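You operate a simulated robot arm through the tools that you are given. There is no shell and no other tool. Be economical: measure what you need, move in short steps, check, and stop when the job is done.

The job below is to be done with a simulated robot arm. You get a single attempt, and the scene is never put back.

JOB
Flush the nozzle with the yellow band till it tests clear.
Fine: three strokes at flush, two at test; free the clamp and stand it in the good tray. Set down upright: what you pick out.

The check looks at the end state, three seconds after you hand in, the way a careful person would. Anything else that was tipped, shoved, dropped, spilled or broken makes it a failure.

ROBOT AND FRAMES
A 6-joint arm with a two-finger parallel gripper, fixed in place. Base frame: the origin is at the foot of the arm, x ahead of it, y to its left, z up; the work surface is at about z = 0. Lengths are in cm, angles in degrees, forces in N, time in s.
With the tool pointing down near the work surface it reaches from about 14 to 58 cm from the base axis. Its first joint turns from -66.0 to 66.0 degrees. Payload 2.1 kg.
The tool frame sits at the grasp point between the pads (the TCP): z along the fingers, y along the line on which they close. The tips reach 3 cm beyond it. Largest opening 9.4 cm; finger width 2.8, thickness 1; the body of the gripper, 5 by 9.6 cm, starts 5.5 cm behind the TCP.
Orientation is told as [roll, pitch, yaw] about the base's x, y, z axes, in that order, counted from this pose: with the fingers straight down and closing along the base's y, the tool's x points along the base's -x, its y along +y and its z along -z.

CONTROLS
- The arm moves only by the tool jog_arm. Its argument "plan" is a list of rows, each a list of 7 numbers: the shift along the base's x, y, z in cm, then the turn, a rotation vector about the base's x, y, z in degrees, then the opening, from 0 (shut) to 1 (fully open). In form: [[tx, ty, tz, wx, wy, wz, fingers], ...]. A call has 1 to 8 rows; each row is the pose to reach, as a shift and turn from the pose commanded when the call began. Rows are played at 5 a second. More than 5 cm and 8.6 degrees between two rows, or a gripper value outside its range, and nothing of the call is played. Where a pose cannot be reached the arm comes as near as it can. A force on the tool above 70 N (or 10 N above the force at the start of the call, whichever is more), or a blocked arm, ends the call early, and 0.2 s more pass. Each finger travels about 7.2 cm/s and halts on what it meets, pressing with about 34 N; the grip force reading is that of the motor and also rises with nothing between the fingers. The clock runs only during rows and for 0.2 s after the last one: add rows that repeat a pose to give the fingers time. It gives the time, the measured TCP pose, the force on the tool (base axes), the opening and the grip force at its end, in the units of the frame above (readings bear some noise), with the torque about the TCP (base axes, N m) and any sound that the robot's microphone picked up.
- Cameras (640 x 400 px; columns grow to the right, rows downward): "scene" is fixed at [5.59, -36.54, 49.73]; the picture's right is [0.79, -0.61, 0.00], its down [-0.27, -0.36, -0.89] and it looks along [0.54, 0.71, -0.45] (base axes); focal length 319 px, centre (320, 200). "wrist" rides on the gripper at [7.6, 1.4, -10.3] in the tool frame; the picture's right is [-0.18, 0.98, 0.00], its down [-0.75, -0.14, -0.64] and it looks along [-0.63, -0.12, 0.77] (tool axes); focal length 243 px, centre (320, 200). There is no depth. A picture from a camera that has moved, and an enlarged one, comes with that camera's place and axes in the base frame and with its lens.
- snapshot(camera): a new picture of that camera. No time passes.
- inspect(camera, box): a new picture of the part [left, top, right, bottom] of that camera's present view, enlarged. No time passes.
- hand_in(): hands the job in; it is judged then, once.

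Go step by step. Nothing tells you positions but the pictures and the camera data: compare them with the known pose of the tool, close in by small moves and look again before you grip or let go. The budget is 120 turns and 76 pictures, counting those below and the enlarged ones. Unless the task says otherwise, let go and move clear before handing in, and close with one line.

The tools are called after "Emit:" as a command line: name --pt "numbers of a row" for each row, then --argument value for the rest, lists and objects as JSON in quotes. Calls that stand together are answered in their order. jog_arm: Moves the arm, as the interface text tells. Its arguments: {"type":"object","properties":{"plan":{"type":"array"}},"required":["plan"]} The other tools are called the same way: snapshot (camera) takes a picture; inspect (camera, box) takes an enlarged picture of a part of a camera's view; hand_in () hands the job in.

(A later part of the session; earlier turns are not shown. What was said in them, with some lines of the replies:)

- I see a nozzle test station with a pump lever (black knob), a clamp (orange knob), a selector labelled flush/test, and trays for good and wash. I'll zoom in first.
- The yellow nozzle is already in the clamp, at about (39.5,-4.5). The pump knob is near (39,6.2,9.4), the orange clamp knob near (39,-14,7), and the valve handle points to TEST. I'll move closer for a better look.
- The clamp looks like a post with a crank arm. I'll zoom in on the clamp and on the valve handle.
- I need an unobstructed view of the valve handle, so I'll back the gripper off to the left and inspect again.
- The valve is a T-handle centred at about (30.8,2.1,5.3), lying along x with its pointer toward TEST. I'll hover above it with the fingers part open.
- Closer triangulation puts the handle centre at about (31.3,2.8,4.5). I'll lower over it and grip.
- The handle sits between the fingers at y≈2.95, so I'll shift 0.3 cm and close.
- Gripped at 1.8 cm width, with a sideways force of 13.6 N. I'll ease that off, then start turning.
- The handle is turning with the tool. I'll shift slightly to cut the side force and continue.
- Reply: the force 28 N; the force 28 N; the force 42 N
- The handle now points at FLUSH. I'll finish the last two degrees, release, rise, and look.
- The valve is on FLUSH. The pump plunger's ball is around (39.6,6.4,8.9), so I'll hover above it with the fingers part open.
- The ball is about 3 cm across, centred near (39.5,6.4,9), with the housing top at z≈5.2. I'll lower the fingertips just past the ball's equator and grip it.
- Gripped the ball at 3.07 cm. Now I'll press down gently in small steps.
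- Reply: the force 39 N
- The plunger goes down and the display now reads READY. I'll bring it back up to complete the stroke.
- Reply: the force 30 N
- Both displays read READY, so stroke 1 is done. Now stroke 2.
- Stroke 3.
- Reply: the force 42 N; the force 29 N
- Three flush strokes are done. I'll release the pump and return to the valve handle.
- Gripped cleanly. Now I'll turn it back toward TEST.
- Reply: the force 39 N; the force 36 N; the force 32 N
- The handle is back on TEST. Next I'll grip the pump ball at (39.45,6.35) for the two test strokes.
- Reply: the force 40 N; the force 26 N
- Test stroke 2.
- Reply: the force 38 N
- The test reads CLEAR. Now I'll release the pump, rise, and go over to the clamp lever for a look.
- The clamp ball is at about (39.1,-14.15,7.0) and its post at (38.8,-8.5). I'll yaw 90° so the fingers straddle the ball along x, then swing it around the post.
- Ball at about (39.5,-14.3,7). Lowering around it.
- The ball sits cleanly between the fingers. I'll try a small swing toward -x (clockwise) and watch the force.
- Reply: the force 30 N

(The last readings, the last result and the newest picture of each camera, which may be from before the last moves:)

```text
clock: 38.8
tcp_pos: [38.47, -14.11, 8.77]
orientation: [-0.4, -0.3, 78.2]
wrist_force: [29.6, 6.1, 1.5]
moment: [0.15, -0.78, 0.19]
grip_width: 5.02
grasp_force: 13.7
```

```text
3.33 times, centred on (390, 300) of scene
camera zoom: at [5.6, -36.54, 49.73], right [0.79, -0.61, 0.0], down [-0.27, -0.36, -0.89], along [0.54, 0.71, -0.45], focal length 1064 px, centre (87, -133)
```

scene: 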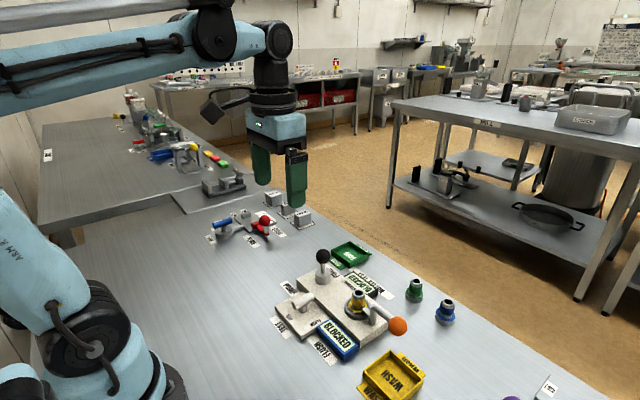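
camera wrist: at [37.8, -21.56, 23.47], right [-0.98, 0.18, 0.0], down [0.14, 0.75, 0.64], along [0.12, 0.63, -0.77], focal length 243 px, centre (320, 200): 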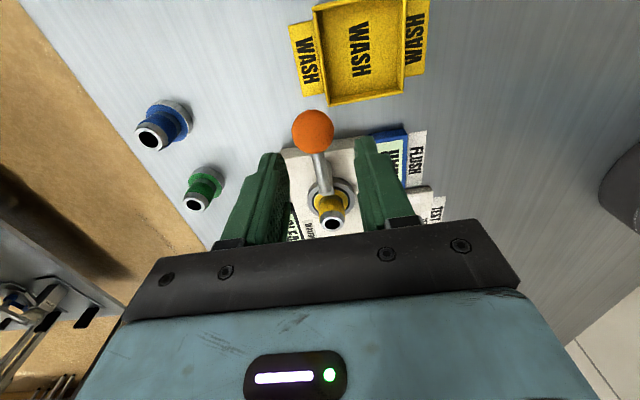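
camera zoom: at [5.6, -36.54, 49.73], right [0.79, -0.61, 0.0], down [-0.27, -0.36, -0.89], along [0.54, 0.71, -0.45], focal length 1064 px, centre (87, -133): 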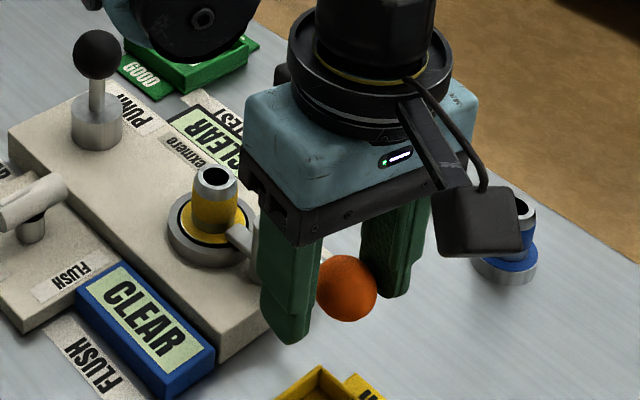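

It's blocked toward -x: the fingers spread and the ball stayed put. I'll go back and try a small swing toward +x.

Emit:
jog_arm --pt "0.6 -0.07 0 0 0 6 0.36" --pt "1.25 -0.13 0 0 0 12 0.36" --pt "1.7 -0.13 0 0 0 16 0.36" --pt "2.1 -0.07 0 0 0 20 0.36" --pt "2.5 0 0 0 0 24 0.36"

Emit:
inspect --camera "scene" --box '[320, 240, 460, 360]'

```text
clock: 40.0
tcp_pos: [40.78, -14.22, 8.72]
orientation: [0.1, 0.0, 102.1]
wrist_force: [-0.7, 0.0, -0.4]
moment: [-0.03, 0.0, 0.0]
grip_width: 3.42
grasp_force: 0.1
```

```text
3.33 times, centred on (390, 300) of scene
camera zoom: at [5.59, -36.54, 49.73], right [0.79, -0.61, 0.0], down [-0.27, -0.36, -0.89], along [0.54, 0.71, -0.45], focal length 1064 px, centre (87, -133)
```

zoom: 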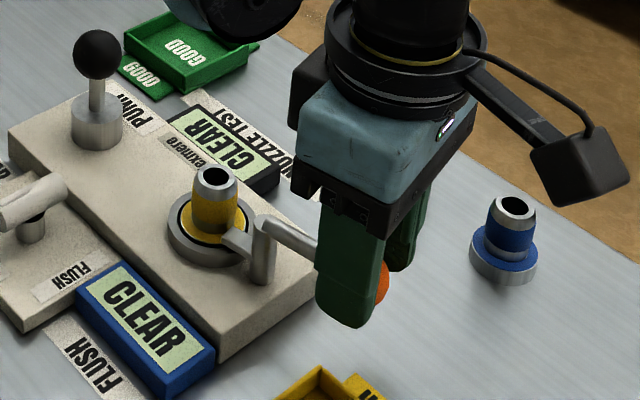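

It swings freely toward +x. I'll continue along the arc.

Emit:
jog_arm --pt "0.77 0.22 0 0 0 8 0.36" --pt "1.51 0.55 0 0 0 16 0.36" --pt "2.2 0.98 0 0 0 24 0.36" --pt "2.82 1.5 0 0 0 32 0.36" --pt "3.36 2.1 0 0 0 40 0.36" --pt "3.81 2.77 0 0 0 48 0.36"

Emit:
inspect --camera "scene" --box '[320, 220, 480, 360]'

Emit:
snapshot --camera "wrist"

```text
clock: 41.4
tcp_pos: [44.67, -11.3, 8.73]
orientation: [0.1, -0.1, 150.2]
wrist_force: [0.5, -0.3, -0.4]
moment: [-0.02, -0.02, -0.02]
grip_width: 3.43
grasp_force: 0.0
```

```text
2.86 times, centred on (400, 290) of scene
camera zoom: at [5.59, -36.54, 49.73], right [0.79, -0.61, 0.0], down [-0.27, -0.36, -0.89], along [0.54, 0.71, -0.45], focal length 912 px, centre (91, -57)
```

zoom: 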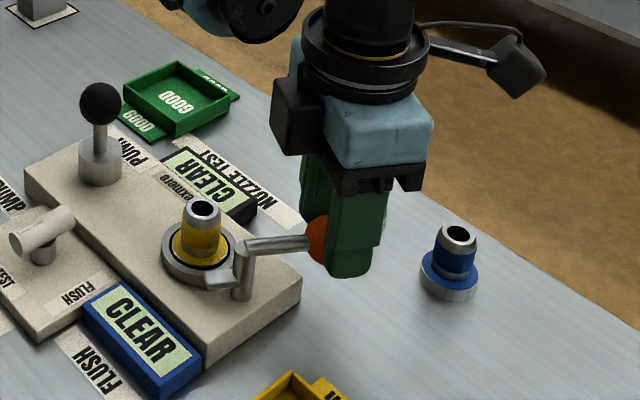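

```text
36 pictures are left
camera wrist: at [50.66, -16.39, 19.05], right [-0.65, -0.76, 0.0], down [-0.58, 0.5, 0.64], along [-0.49, 0.42, -0.77], focal length 243 px, centre (320, 200)
```

wrist: 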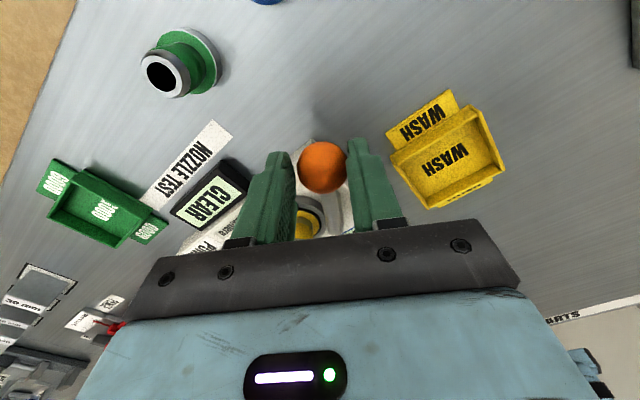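

The swing is about 60°. I'll continue to roughly 90°.

Emit:
jog_arm --pt "0.36 0.73 0 0 0 8 0.36" --pt "0.61 1.5 0 0 0 14 0.36" --pt "0.75 2.3 0 0 0 18 0.36" --pt "0.78 3.0 0 0 0 20 0.36"

Emit:
inspect --camera "scene" --box '[320, 220, 480, 360]'

```text
clock: 42.2
tcp_pos: [45.65, -7.18, 8.8]
orientation: [3.3, 0.4, 165.3]
wrist_force: [-11.0, -42.5, -8.4]
moment: [-0.65, 0.35, 0.11]
grip_width: 5.83
grasp_force: 21.3
out of reach, approached as far as the arm can: row 2, 3, 4
stopped in row 4: the force on the tool passed its limit at 80 N (the readings are from after the stop); the commanded pose is now the measured one
```

```text
2.86 times, centred on (400, 290) of scene
camera zoom: at [5.59, -36.55, 49.73], right [0.79, -0.61, 0.0], down [-0.27, -0.36, -0.89], along [0.54, 0.71, -0.45], focal length 912 px, centre (91, -57)
```

zoom: 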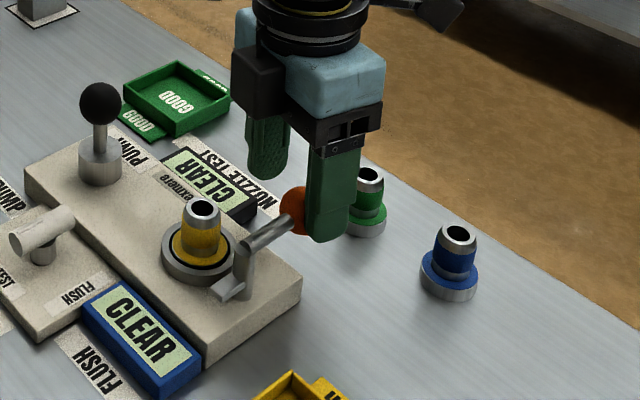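

The lever has reached its end stop and the finger is clear of the nozzle. I'll unload, open, and rise.

Emit:
jog_arm --pt "0 -0.6 0 0 0 -4 0.5" --pt "0 -1.1 0 0 0 -5 0.55" --pt "0 -1.1 0 0 0 -5 0.55" --pt "0 -1.1 4 0 0 -5 0.55" --pt "0 -1.1 8 0 0 -8 0.55"

Emit:
inspect --camera "scene" --box '[320, 220, 480, 360]'

```text
clock: 43.4
tcp_pos: [45.77, -7.32, 16.59]
orientation: [2.3, 0.4, 157.8]
wrist_force: [0.1, -0.1, -0.2]
moment: [0.01, 0.0, 0.03]
grip_width: 5.16
grasp_force: 0.0
```

```text
2.86 times, centred on (400, 290) of scene
camera zoom: at [5.59, -36.54, 49.73], right [0.79, -0.61, 0.0], down [-0.27, -0.36, -0.89], along [0.54, 0.71, -0.45], focal length 912 px, centre (91, -57)
```

zoom: 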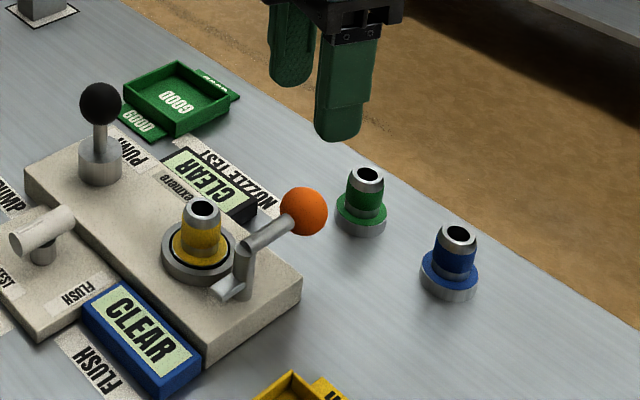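

The clamp is fully open. I'll go above the nozzle, turning the tool back to yaw 90 so the fingers close along x.

Emit:
jog_arm --pt "-0.8 0.4 0 0 0 -8.5 0.5" --pt "-1.6 0.8 0 0 0 -17 0.5" --pt "-2.4 1.2 0 0 0 -25.5 0.5" --pt "-3.2 1.6 0 0 0 -34 0.5" --pt "-4 2 0 0 0 -42.5 0.5" --pt "-4.8 2.4 0 0 0 -51 0.5" --pt "-5.6 2.7 0 0 0 -59.5 0.5" --pt "-6.2 2.9 0 0 0 -67.9 0.5"

```text
clock: 45.2
tcp_pos: [39.59, -4.55, 16.75]
orientation: [2.4, 0.3, 89.8]
wrist_force: [0.1, -0.3, 0.4]
moment: [0.0, -0.01, 0.01]
grip_width: 4.72
grasp_force: 0.0
```

Emit:
jog_arm --pt "0 0 -1 0.3 -2.4 0 0.5" --pt "0 0 -2 0.3 -2.4 0 0.5"

Emit:
inspect --camera "wrist" --box '[220, 60, 420, 220]'

Emit:
inspect --camera "scene" --box '[300, 220, 420, 320]'

```text
clock: 45.8
tcp_pos: [39.48, -4.72, 14.57]
orientation: [-0.1, 0.0, 89.9]
wrist_force: [0.1, 0.5, -0.3]
moment: [0.0, -0.02, 0.0]
grip_width: 4.69
grasp_force: 0.2
```

```text
2.50 times, centred on (320, 140) of wrist
camera zoom: at [38.31, -12.25, 24.98], right [-0.98, 0.19, 0.0], down [0.14, 0.75, 0.64], along [0.12, 0.63, -0.77], focal length 606 px, centre (320, 350)
```

zoom: 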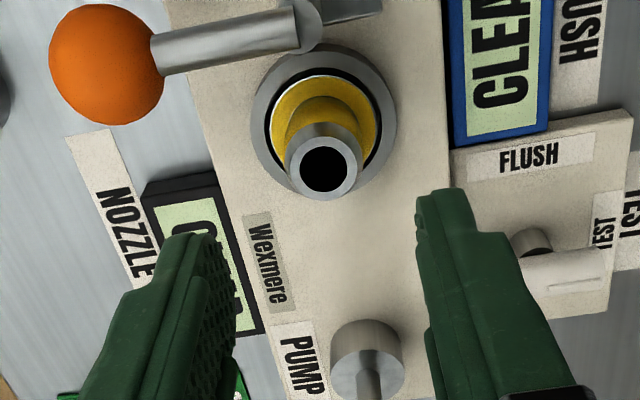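

```text
4.00 times, centred on (360, 270) of scene
camera zoom: at [5.59, -36.54, 49.73], right [0.79, -0.61, 0.0], down [-0.27, -0.36, -0.89], along [0.54, 0.71, -0.45], focal length 1277 px, centre (160, -80)
```

zoom: 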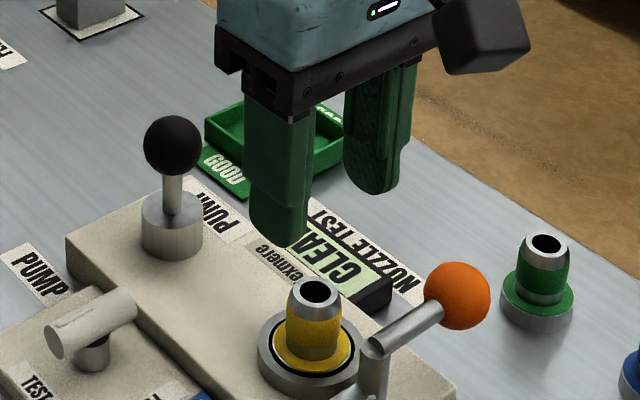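

The nozzle top is at about (39.65,-4.45,6.8). I'll lower with the fingers open and check before gripping.

Emit:
jog_arm --pt "0.15 0.25 -4 0 0 0 0.48" --pt "0.15 0.25 -7.2 0 0 0 0.48" --pt "0.15 0.25 -7.2 0 0 0 0.4"

Emit:
inspect --camera "wrist" --box '[220, 60, 420, 220]'

Emit:
inspect --camera "scene" --box '[300, 220, 420, 320]'

```text
clock: 46.6
tcp_pos: [39.98, -4.33, 7.63]
orientation: [-0.2, 0.1, 90.0]
wrist_force: [-0.1, -0.3, -0.1]
moment: [-0.02, 0.02, 0.03]
grip_width: 3.75
grasp_force: 0.1
```

```text
2.50 times, centred on (320, 140) of wrist
camera zoom: at [38.59, -11.9, 17.91], right [-0.98, 0.19, 0.0], down [0.14, 0.75, 0.64], along [0.12, 0.63, -0.77], focal length 606 px, centre (320, 350)
```

zoom: 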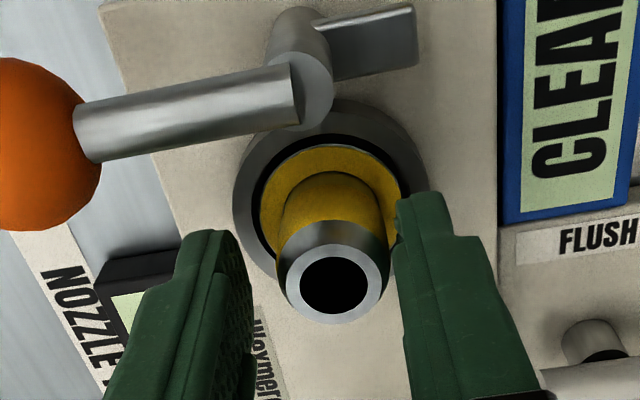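

```text
4.00 times, centred on (360, 270) of scene
camera zoom: at [5.59, -36.54, 49.73], right [0.79, -0.61, 0.0], down [-0.27, -0.36, -0.89], along [0.54, 0.71, -0.45], focal length 1277 px, centre (160, -80)
```

zoom: 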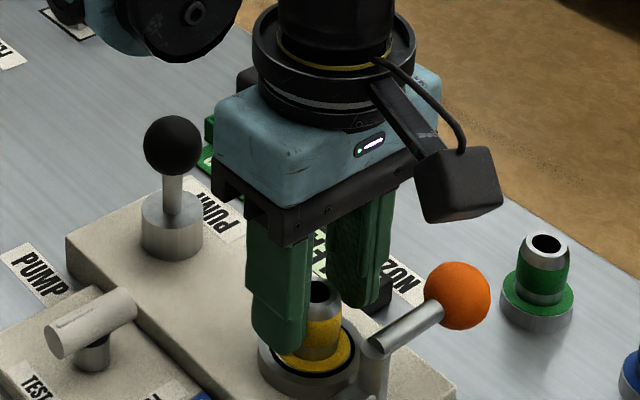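

Nozzle is at x≈39.65, so I'll shift -0.2 and close.

Emit:
jog_arm --pt "-0.2 -0.1 -0.2 0 0 0 0.4" --pt "-0.2 -0.1 -0.2 0 0 0 0.28" --pt "-0.2 -0.1 -0.2 0 0 0 0.2" --pt "-0.2 -0.1 -0.2 0 0 0 0.18" --pt "-0.2 -0.1 -0.2 0 0 0 0.18"

```text
clock: 47.8
tcp_pos: [39.67, -4.35, 7.38]
orientation: [-0.1, 0.0, 89.8]
wrist_force: [-0.1, -0.4, -0.9]
moment: [0.03, 0.02, 0.01]
grip_width: 2.51
grasp_force: 34.1
```

Gripped at 2.5 cm with no side force. Lifting straight up.

Emit:
jog_arm --pt "0 0 0.7 0 0 0 0.15" --pt "0 0 1.5 0 0 0 0.15" --pt "0 0 4 0 0 0 0.15" --pt "0 0 8 0 0 0 0.15"

Emit:
snapshot --camera "scene"

Emit:
snapshot --camera "wrist"

```text
clock: 48.8
tcp_pos: [39.51, -4.26, 15.49]
orientation: [0.1, 0.1, 89.9]
wrist_force: [-0.1, 0.5, -1.2]
moment: [-0.01, 0.0, 0.01]
grip_width: 2.52
grasp_force: 33.8
```

```text
29 pictures are left
```

scene: 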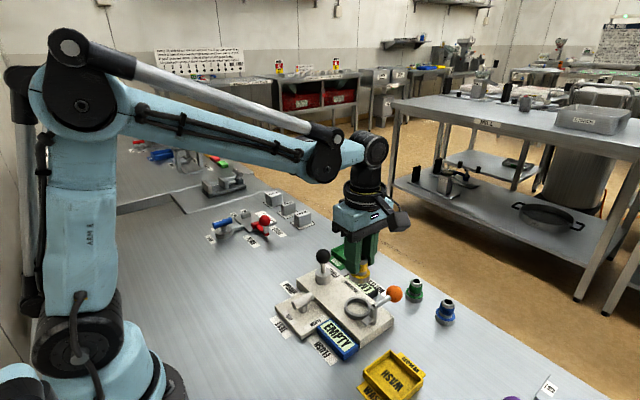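

```text
28 pictures are left
camera wrist: at [38.31, -11.83, 25.84], right [-0.98, 0.19, 0.0], down [0.14, 0.75, 0.64], along [0.12, 0.63, -0.77], focal length 243 px, centre (320, 200)
```

wrist: 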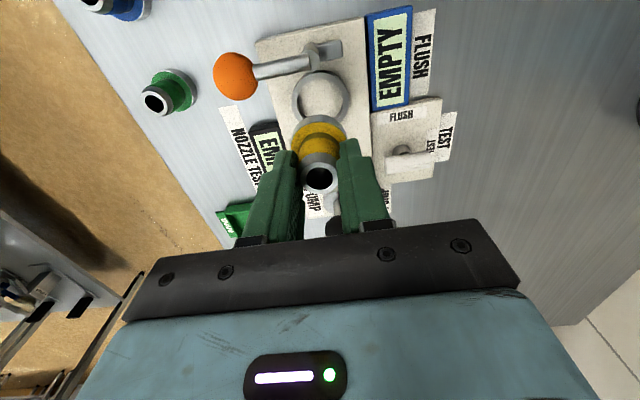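

The nozzle is out of its seat. I'll move it over the good tray near (51.8,11.3), going around the pump knob on the outer side.

Emit:
jog_arm --pt "4 0.5 1.5 0 0 0 0.15" --pt "8 1.5 1.5 0 0 0 0.15" --pt "10 5 1.5 0 0 0 0.15" --pt "11.5 9 1.5 0 0 0 0.15" --pt "12 12.5 1.5 0 0 0 0.15" --pt "12.1 15.4 0 0 0 0 0.15"

Emit:
inspect --camera "scene" --box '[290, 180, 430, 290]'

Emit:
inspect --camera "wrist" --box '[200, 40, 440, 240]'

```text
clock: 50.2
tcp_pos: [51.53, 11.2, 15.35]
orientation: [-0.1, 0.0, 90.0]
wrist_force: [0.4, 0.4, -1.0]
moment: [-0.02, 0.02, 0.01]
grip_width: 2.54
grasp_force: 33.7
```

```text
3.64 times, centred on (360, 235) of scene
camera zoom: at [5.59, -36.54, 49.73], right [0.79, -0.61, 0.0], down [-0.27, -0.36, -0.89], along [0.54, 0.71, -0.45], focal length 1161 px, centre (174, 73)
```

zoom: 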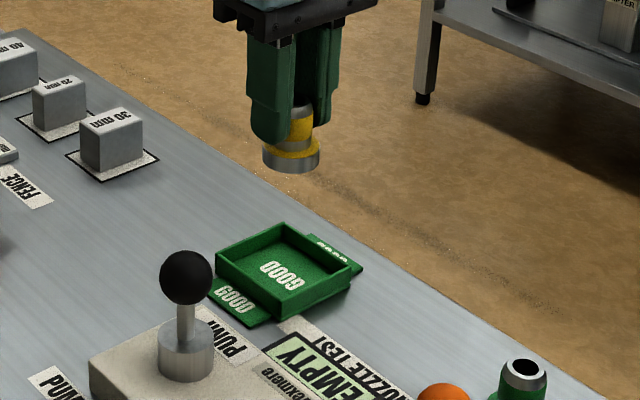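

```text
2.00 times, centred on (320, 140) of wrist
camera zoom: at [50.47, 3.49, 25.56], right [-0.98, 0.19, 0.0], down [0.14, 0.75, 0.64], along [0.12, 0.63, -0.77], focal length 485 px, centre (320, 320)
```

zoom: 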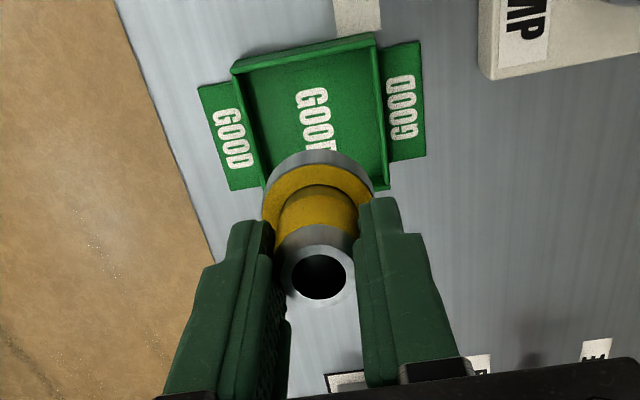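

The tray centre is about (52.1,11.4), and the nozzle bottom is about 5.5 cm below the TCP. I'll lower to just above the tray floor and check.

Emit:
jog_arm --pt "0.5 0.2 -2 0 0 0 0.15" --pt "0.5 0.2 -5 0 0 0 0.15" --pt "0.5 0.2 -7.5 0 0 0 0.15"

Emit:
inspect --camera "scene" --box '[300, 200, 400, 280]'

Emit:
inspect --camera "wrist" --box '[200, 40, 440, 240]'

```text
clock: 51.0
tcp_pos: [52.05, 11.26, 7.83]
orientation: [-0.2, 0.1, 89.9]
wrist_force: [-0.8, 0.2, -1.7]
moment: [0.02, -0.01, 0.0]
grip_width: 2.5
grasp_force: 33.9
```

```text
5.00 times, centred on (350, 240) of scene
camera zoom: at [5.6, -36.54, 49.73], right [0.79, -0.61, 0.0], down [-0.27, -0.36, -0.89], along [0.54, 0.71, -0.45], focal length 1597 px, centre (170, 0)
```

zoom: 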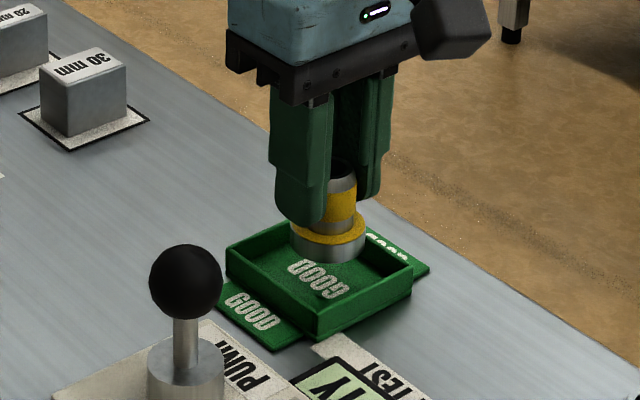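

```text
2.00 times, centred on (320, 140) of wrist
camera zoom: at [50.91, 3.65, 18.14], right [-0.98, 0.19, 0.0], down [0.14, 0.75, 0.64], along [0.12, 0.63, -0.77], focal length 485 px, centre (320, 320)
```

zoom: 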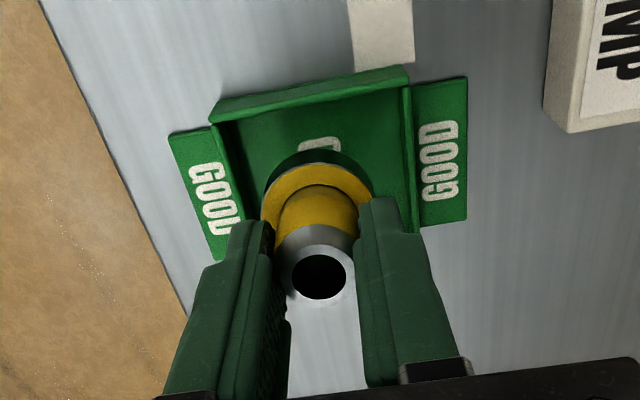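

Alignment is nearly centred. I'll nudge +0.25 in y and lower slowly to the floor.

Emit:
jog_arm --pt "0 0.25 -0.8 0 0 0 0.15" --pt "0 0.25 -1.3 0 0 0 0.15" --pt "0 0.25 -1.5 0 0 0 0.15"

Emit:
inspect --camera "scene" --box '[300, 200, 400, 280]'

```text
clock: 51.8
tcp_pos: [52.3, 11.42, 6.3]
orientation: [-0.1, 0.1, 89.9]
wrist_force: [0.2, 0.0, -1.0]
moment: [-0.04, -0.01, -0.01]
grip_width: 2.53
grasp_force: 33.9
```

```text
5.00 times, centred on (350, 240) of scene
camera zoom: at [5.59, -36.54, 49.73], right [0.79, -0.61, 0.0], down [-0.27, -0.36, -0.89], along [0.54, 0.71, -0.45], focal length 1597 px, centre (170, 0)
```

zoom: 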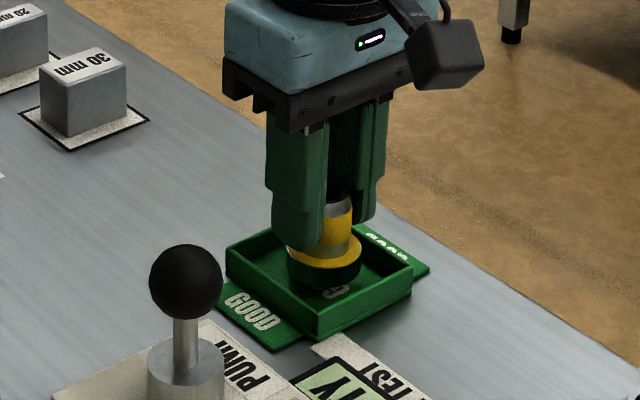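

Emit:
jog_arm --pt "0 0.1 -0.2 0 0 0 0.15" --pt "0 0.1 -0.4 0 0 0 0.15"

```text
clock: 52.4
tcp_pos: [52.16, 11.53, 5.86]
orientation: [-0.1, 0.1, 89.8]
wrist_force: [0.5, 0.6, -2.6]
moment: [0.02, 0.01, -0.01]
grip_width: 2.49
grasp_force: 34.0
```

Emit:
jog_arm --pt "0 0 -0.15 0 0 0 0.15" --pt "0 0 -0.3 0 0 0 0.15"

Emit:
inspect --camera "scene" --box '[300, 200, 400, 280]'

```text
clock: 53.0
tcp_pos: [52.05, 11.63, 5.52]
orientation: [-0.1, 0.1, 89.9]
wrist_force: [-0.4, 0.2, -1.4]
moment: [0.02, 0.03, 0.01]
grip_width: 2.51
grasp_force: 33.8
```

```text
5.00 times, centred on (350, 240) of scene
camera zoom: at [5.59, -36.54, 49.73], right [0.79, -0.61, 0.0], down [-0.27, -0.36, -0.89], along [0.54, 0.71, -0.45], focal length 1597 px, centre (170, 0)
```

zoom: 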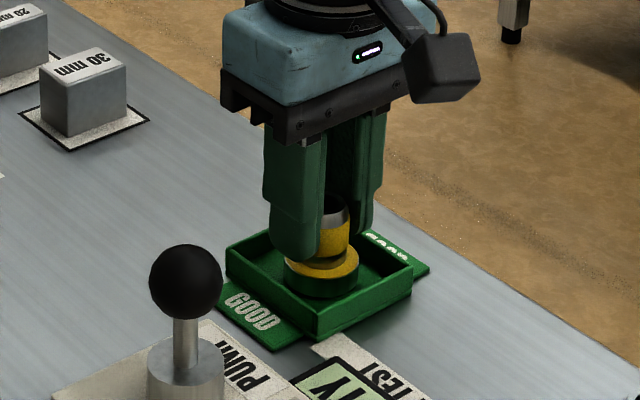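

Emit:
jog_arm --pt "0 0 -0.12 0 0 0 0.15" --pt "0 0 -0.24 0 0 0 0.15"

```text
clock: 53.6
tcp_pos: [52.11, 11.68, 5.33]
orientation: [0.0, 0.1, 89.9]
wrist_force: [-1.3, -0.7, 7.2]
moment: [-0.03, 0.07, 0.03]
grip_width: 2.51
grasp_force: 33.8
```

It's touching the tray floor. I'll open and check before rising.

Emit:
jog_arm --pt "0 0 0 0 0 0 0.29" --pt "0 0 0 0 0 0 0.36" --pt "0 0 0 0 0 0 0.42" --pt "0 0 0 0 0 0 0.42"

Emit:
inspect --camera "scene" --box '[300, 200, 400, 280]'

```text
clock: 54.6
tcp_pos: [52.15, 11.55, 5.37]
orientation: [-0.1, 0.1, 89.9]
wrist_force: [0.0, 0.8, 0.6]
moment: [0.03, -0.02, 0.0]
grip_width: 3.96
grasp_force: 0.2
```

```text
5.00 times, centred on (350, 240) of scene
camera zoom: at [5.59, -36.54, 49.73], right [0.79, -0.61, 0.0], down [-0.27, -0.36, -0.89], along [0.54, 0.71, -0.45], focal length 1597 px, centre (170, 0)
```

zoom: 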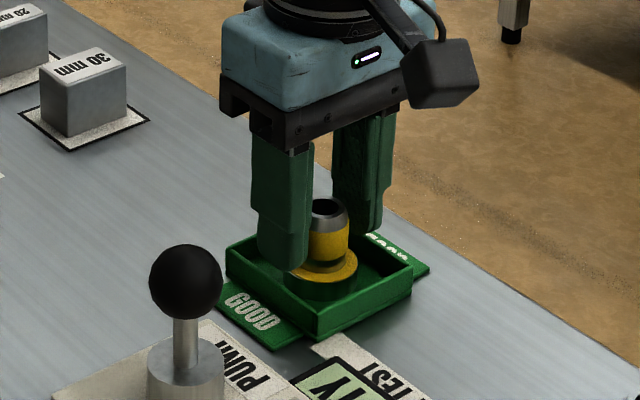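

The nozzle stands upright and free in the tray. Rising clear.

Emit:
jog_arm --pt "0 0 2 0 0 0 0.42" --pt "0 0 5 0 0 0 0.42" --pt "0 0 9 0 0 0 0.42" --pt "-3 0 12 0 0 0 0.42"

Emit:
snapshot --camera "scene"

Emit:
inspect --camera "scene" --box '[290, 200, 470, 340]'

```text
clock: 55.6
tcp_pos: [49.37, 11.69, 17.29]
orientation: [-0.1, 0.1, 89.9]
wrist_force: [-0.3, -0.7, -0.5]
moment: [0.03, -0.02, 0.0]
grip_width: 3.95
grasp_force: 0.0
```

```text
20 pictures are left
```

scene: 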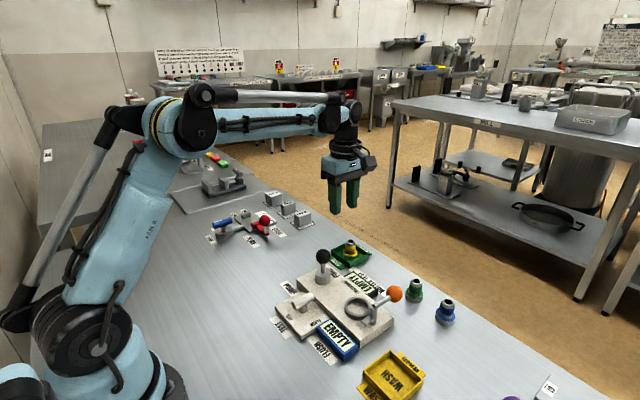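

```text
2.86 times, centred on (380, 270) of scene
camera zoom: at [5.6, -36.54, 49.73], right [0.79, -0.61, 0.0], down [-0.27, -0.36, -0.89], along [0.54, 0.71, -0.45], focal length 912 px, centre (149, 0)
```

zoom: 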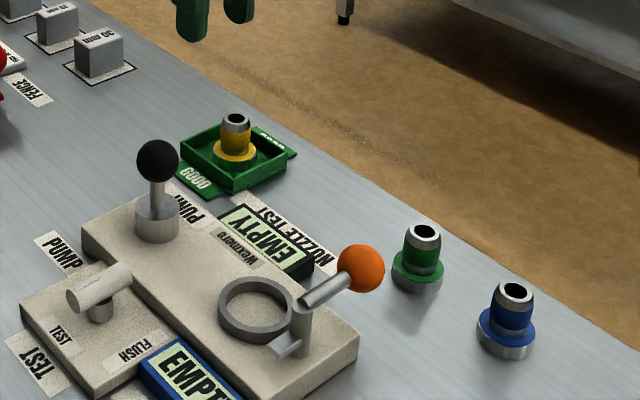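

The yellow nozzle stands upright in the good tray, nothing else has been disturbed, and the arm is clear. Handing in.

Emit:
hand_in

```text
The job is handed in.
```

The yellow-banded nozzle got three flush strokes and two test strokes, tested CLEAR on the first round, and now stands upright in the good tray with the clamp left open.
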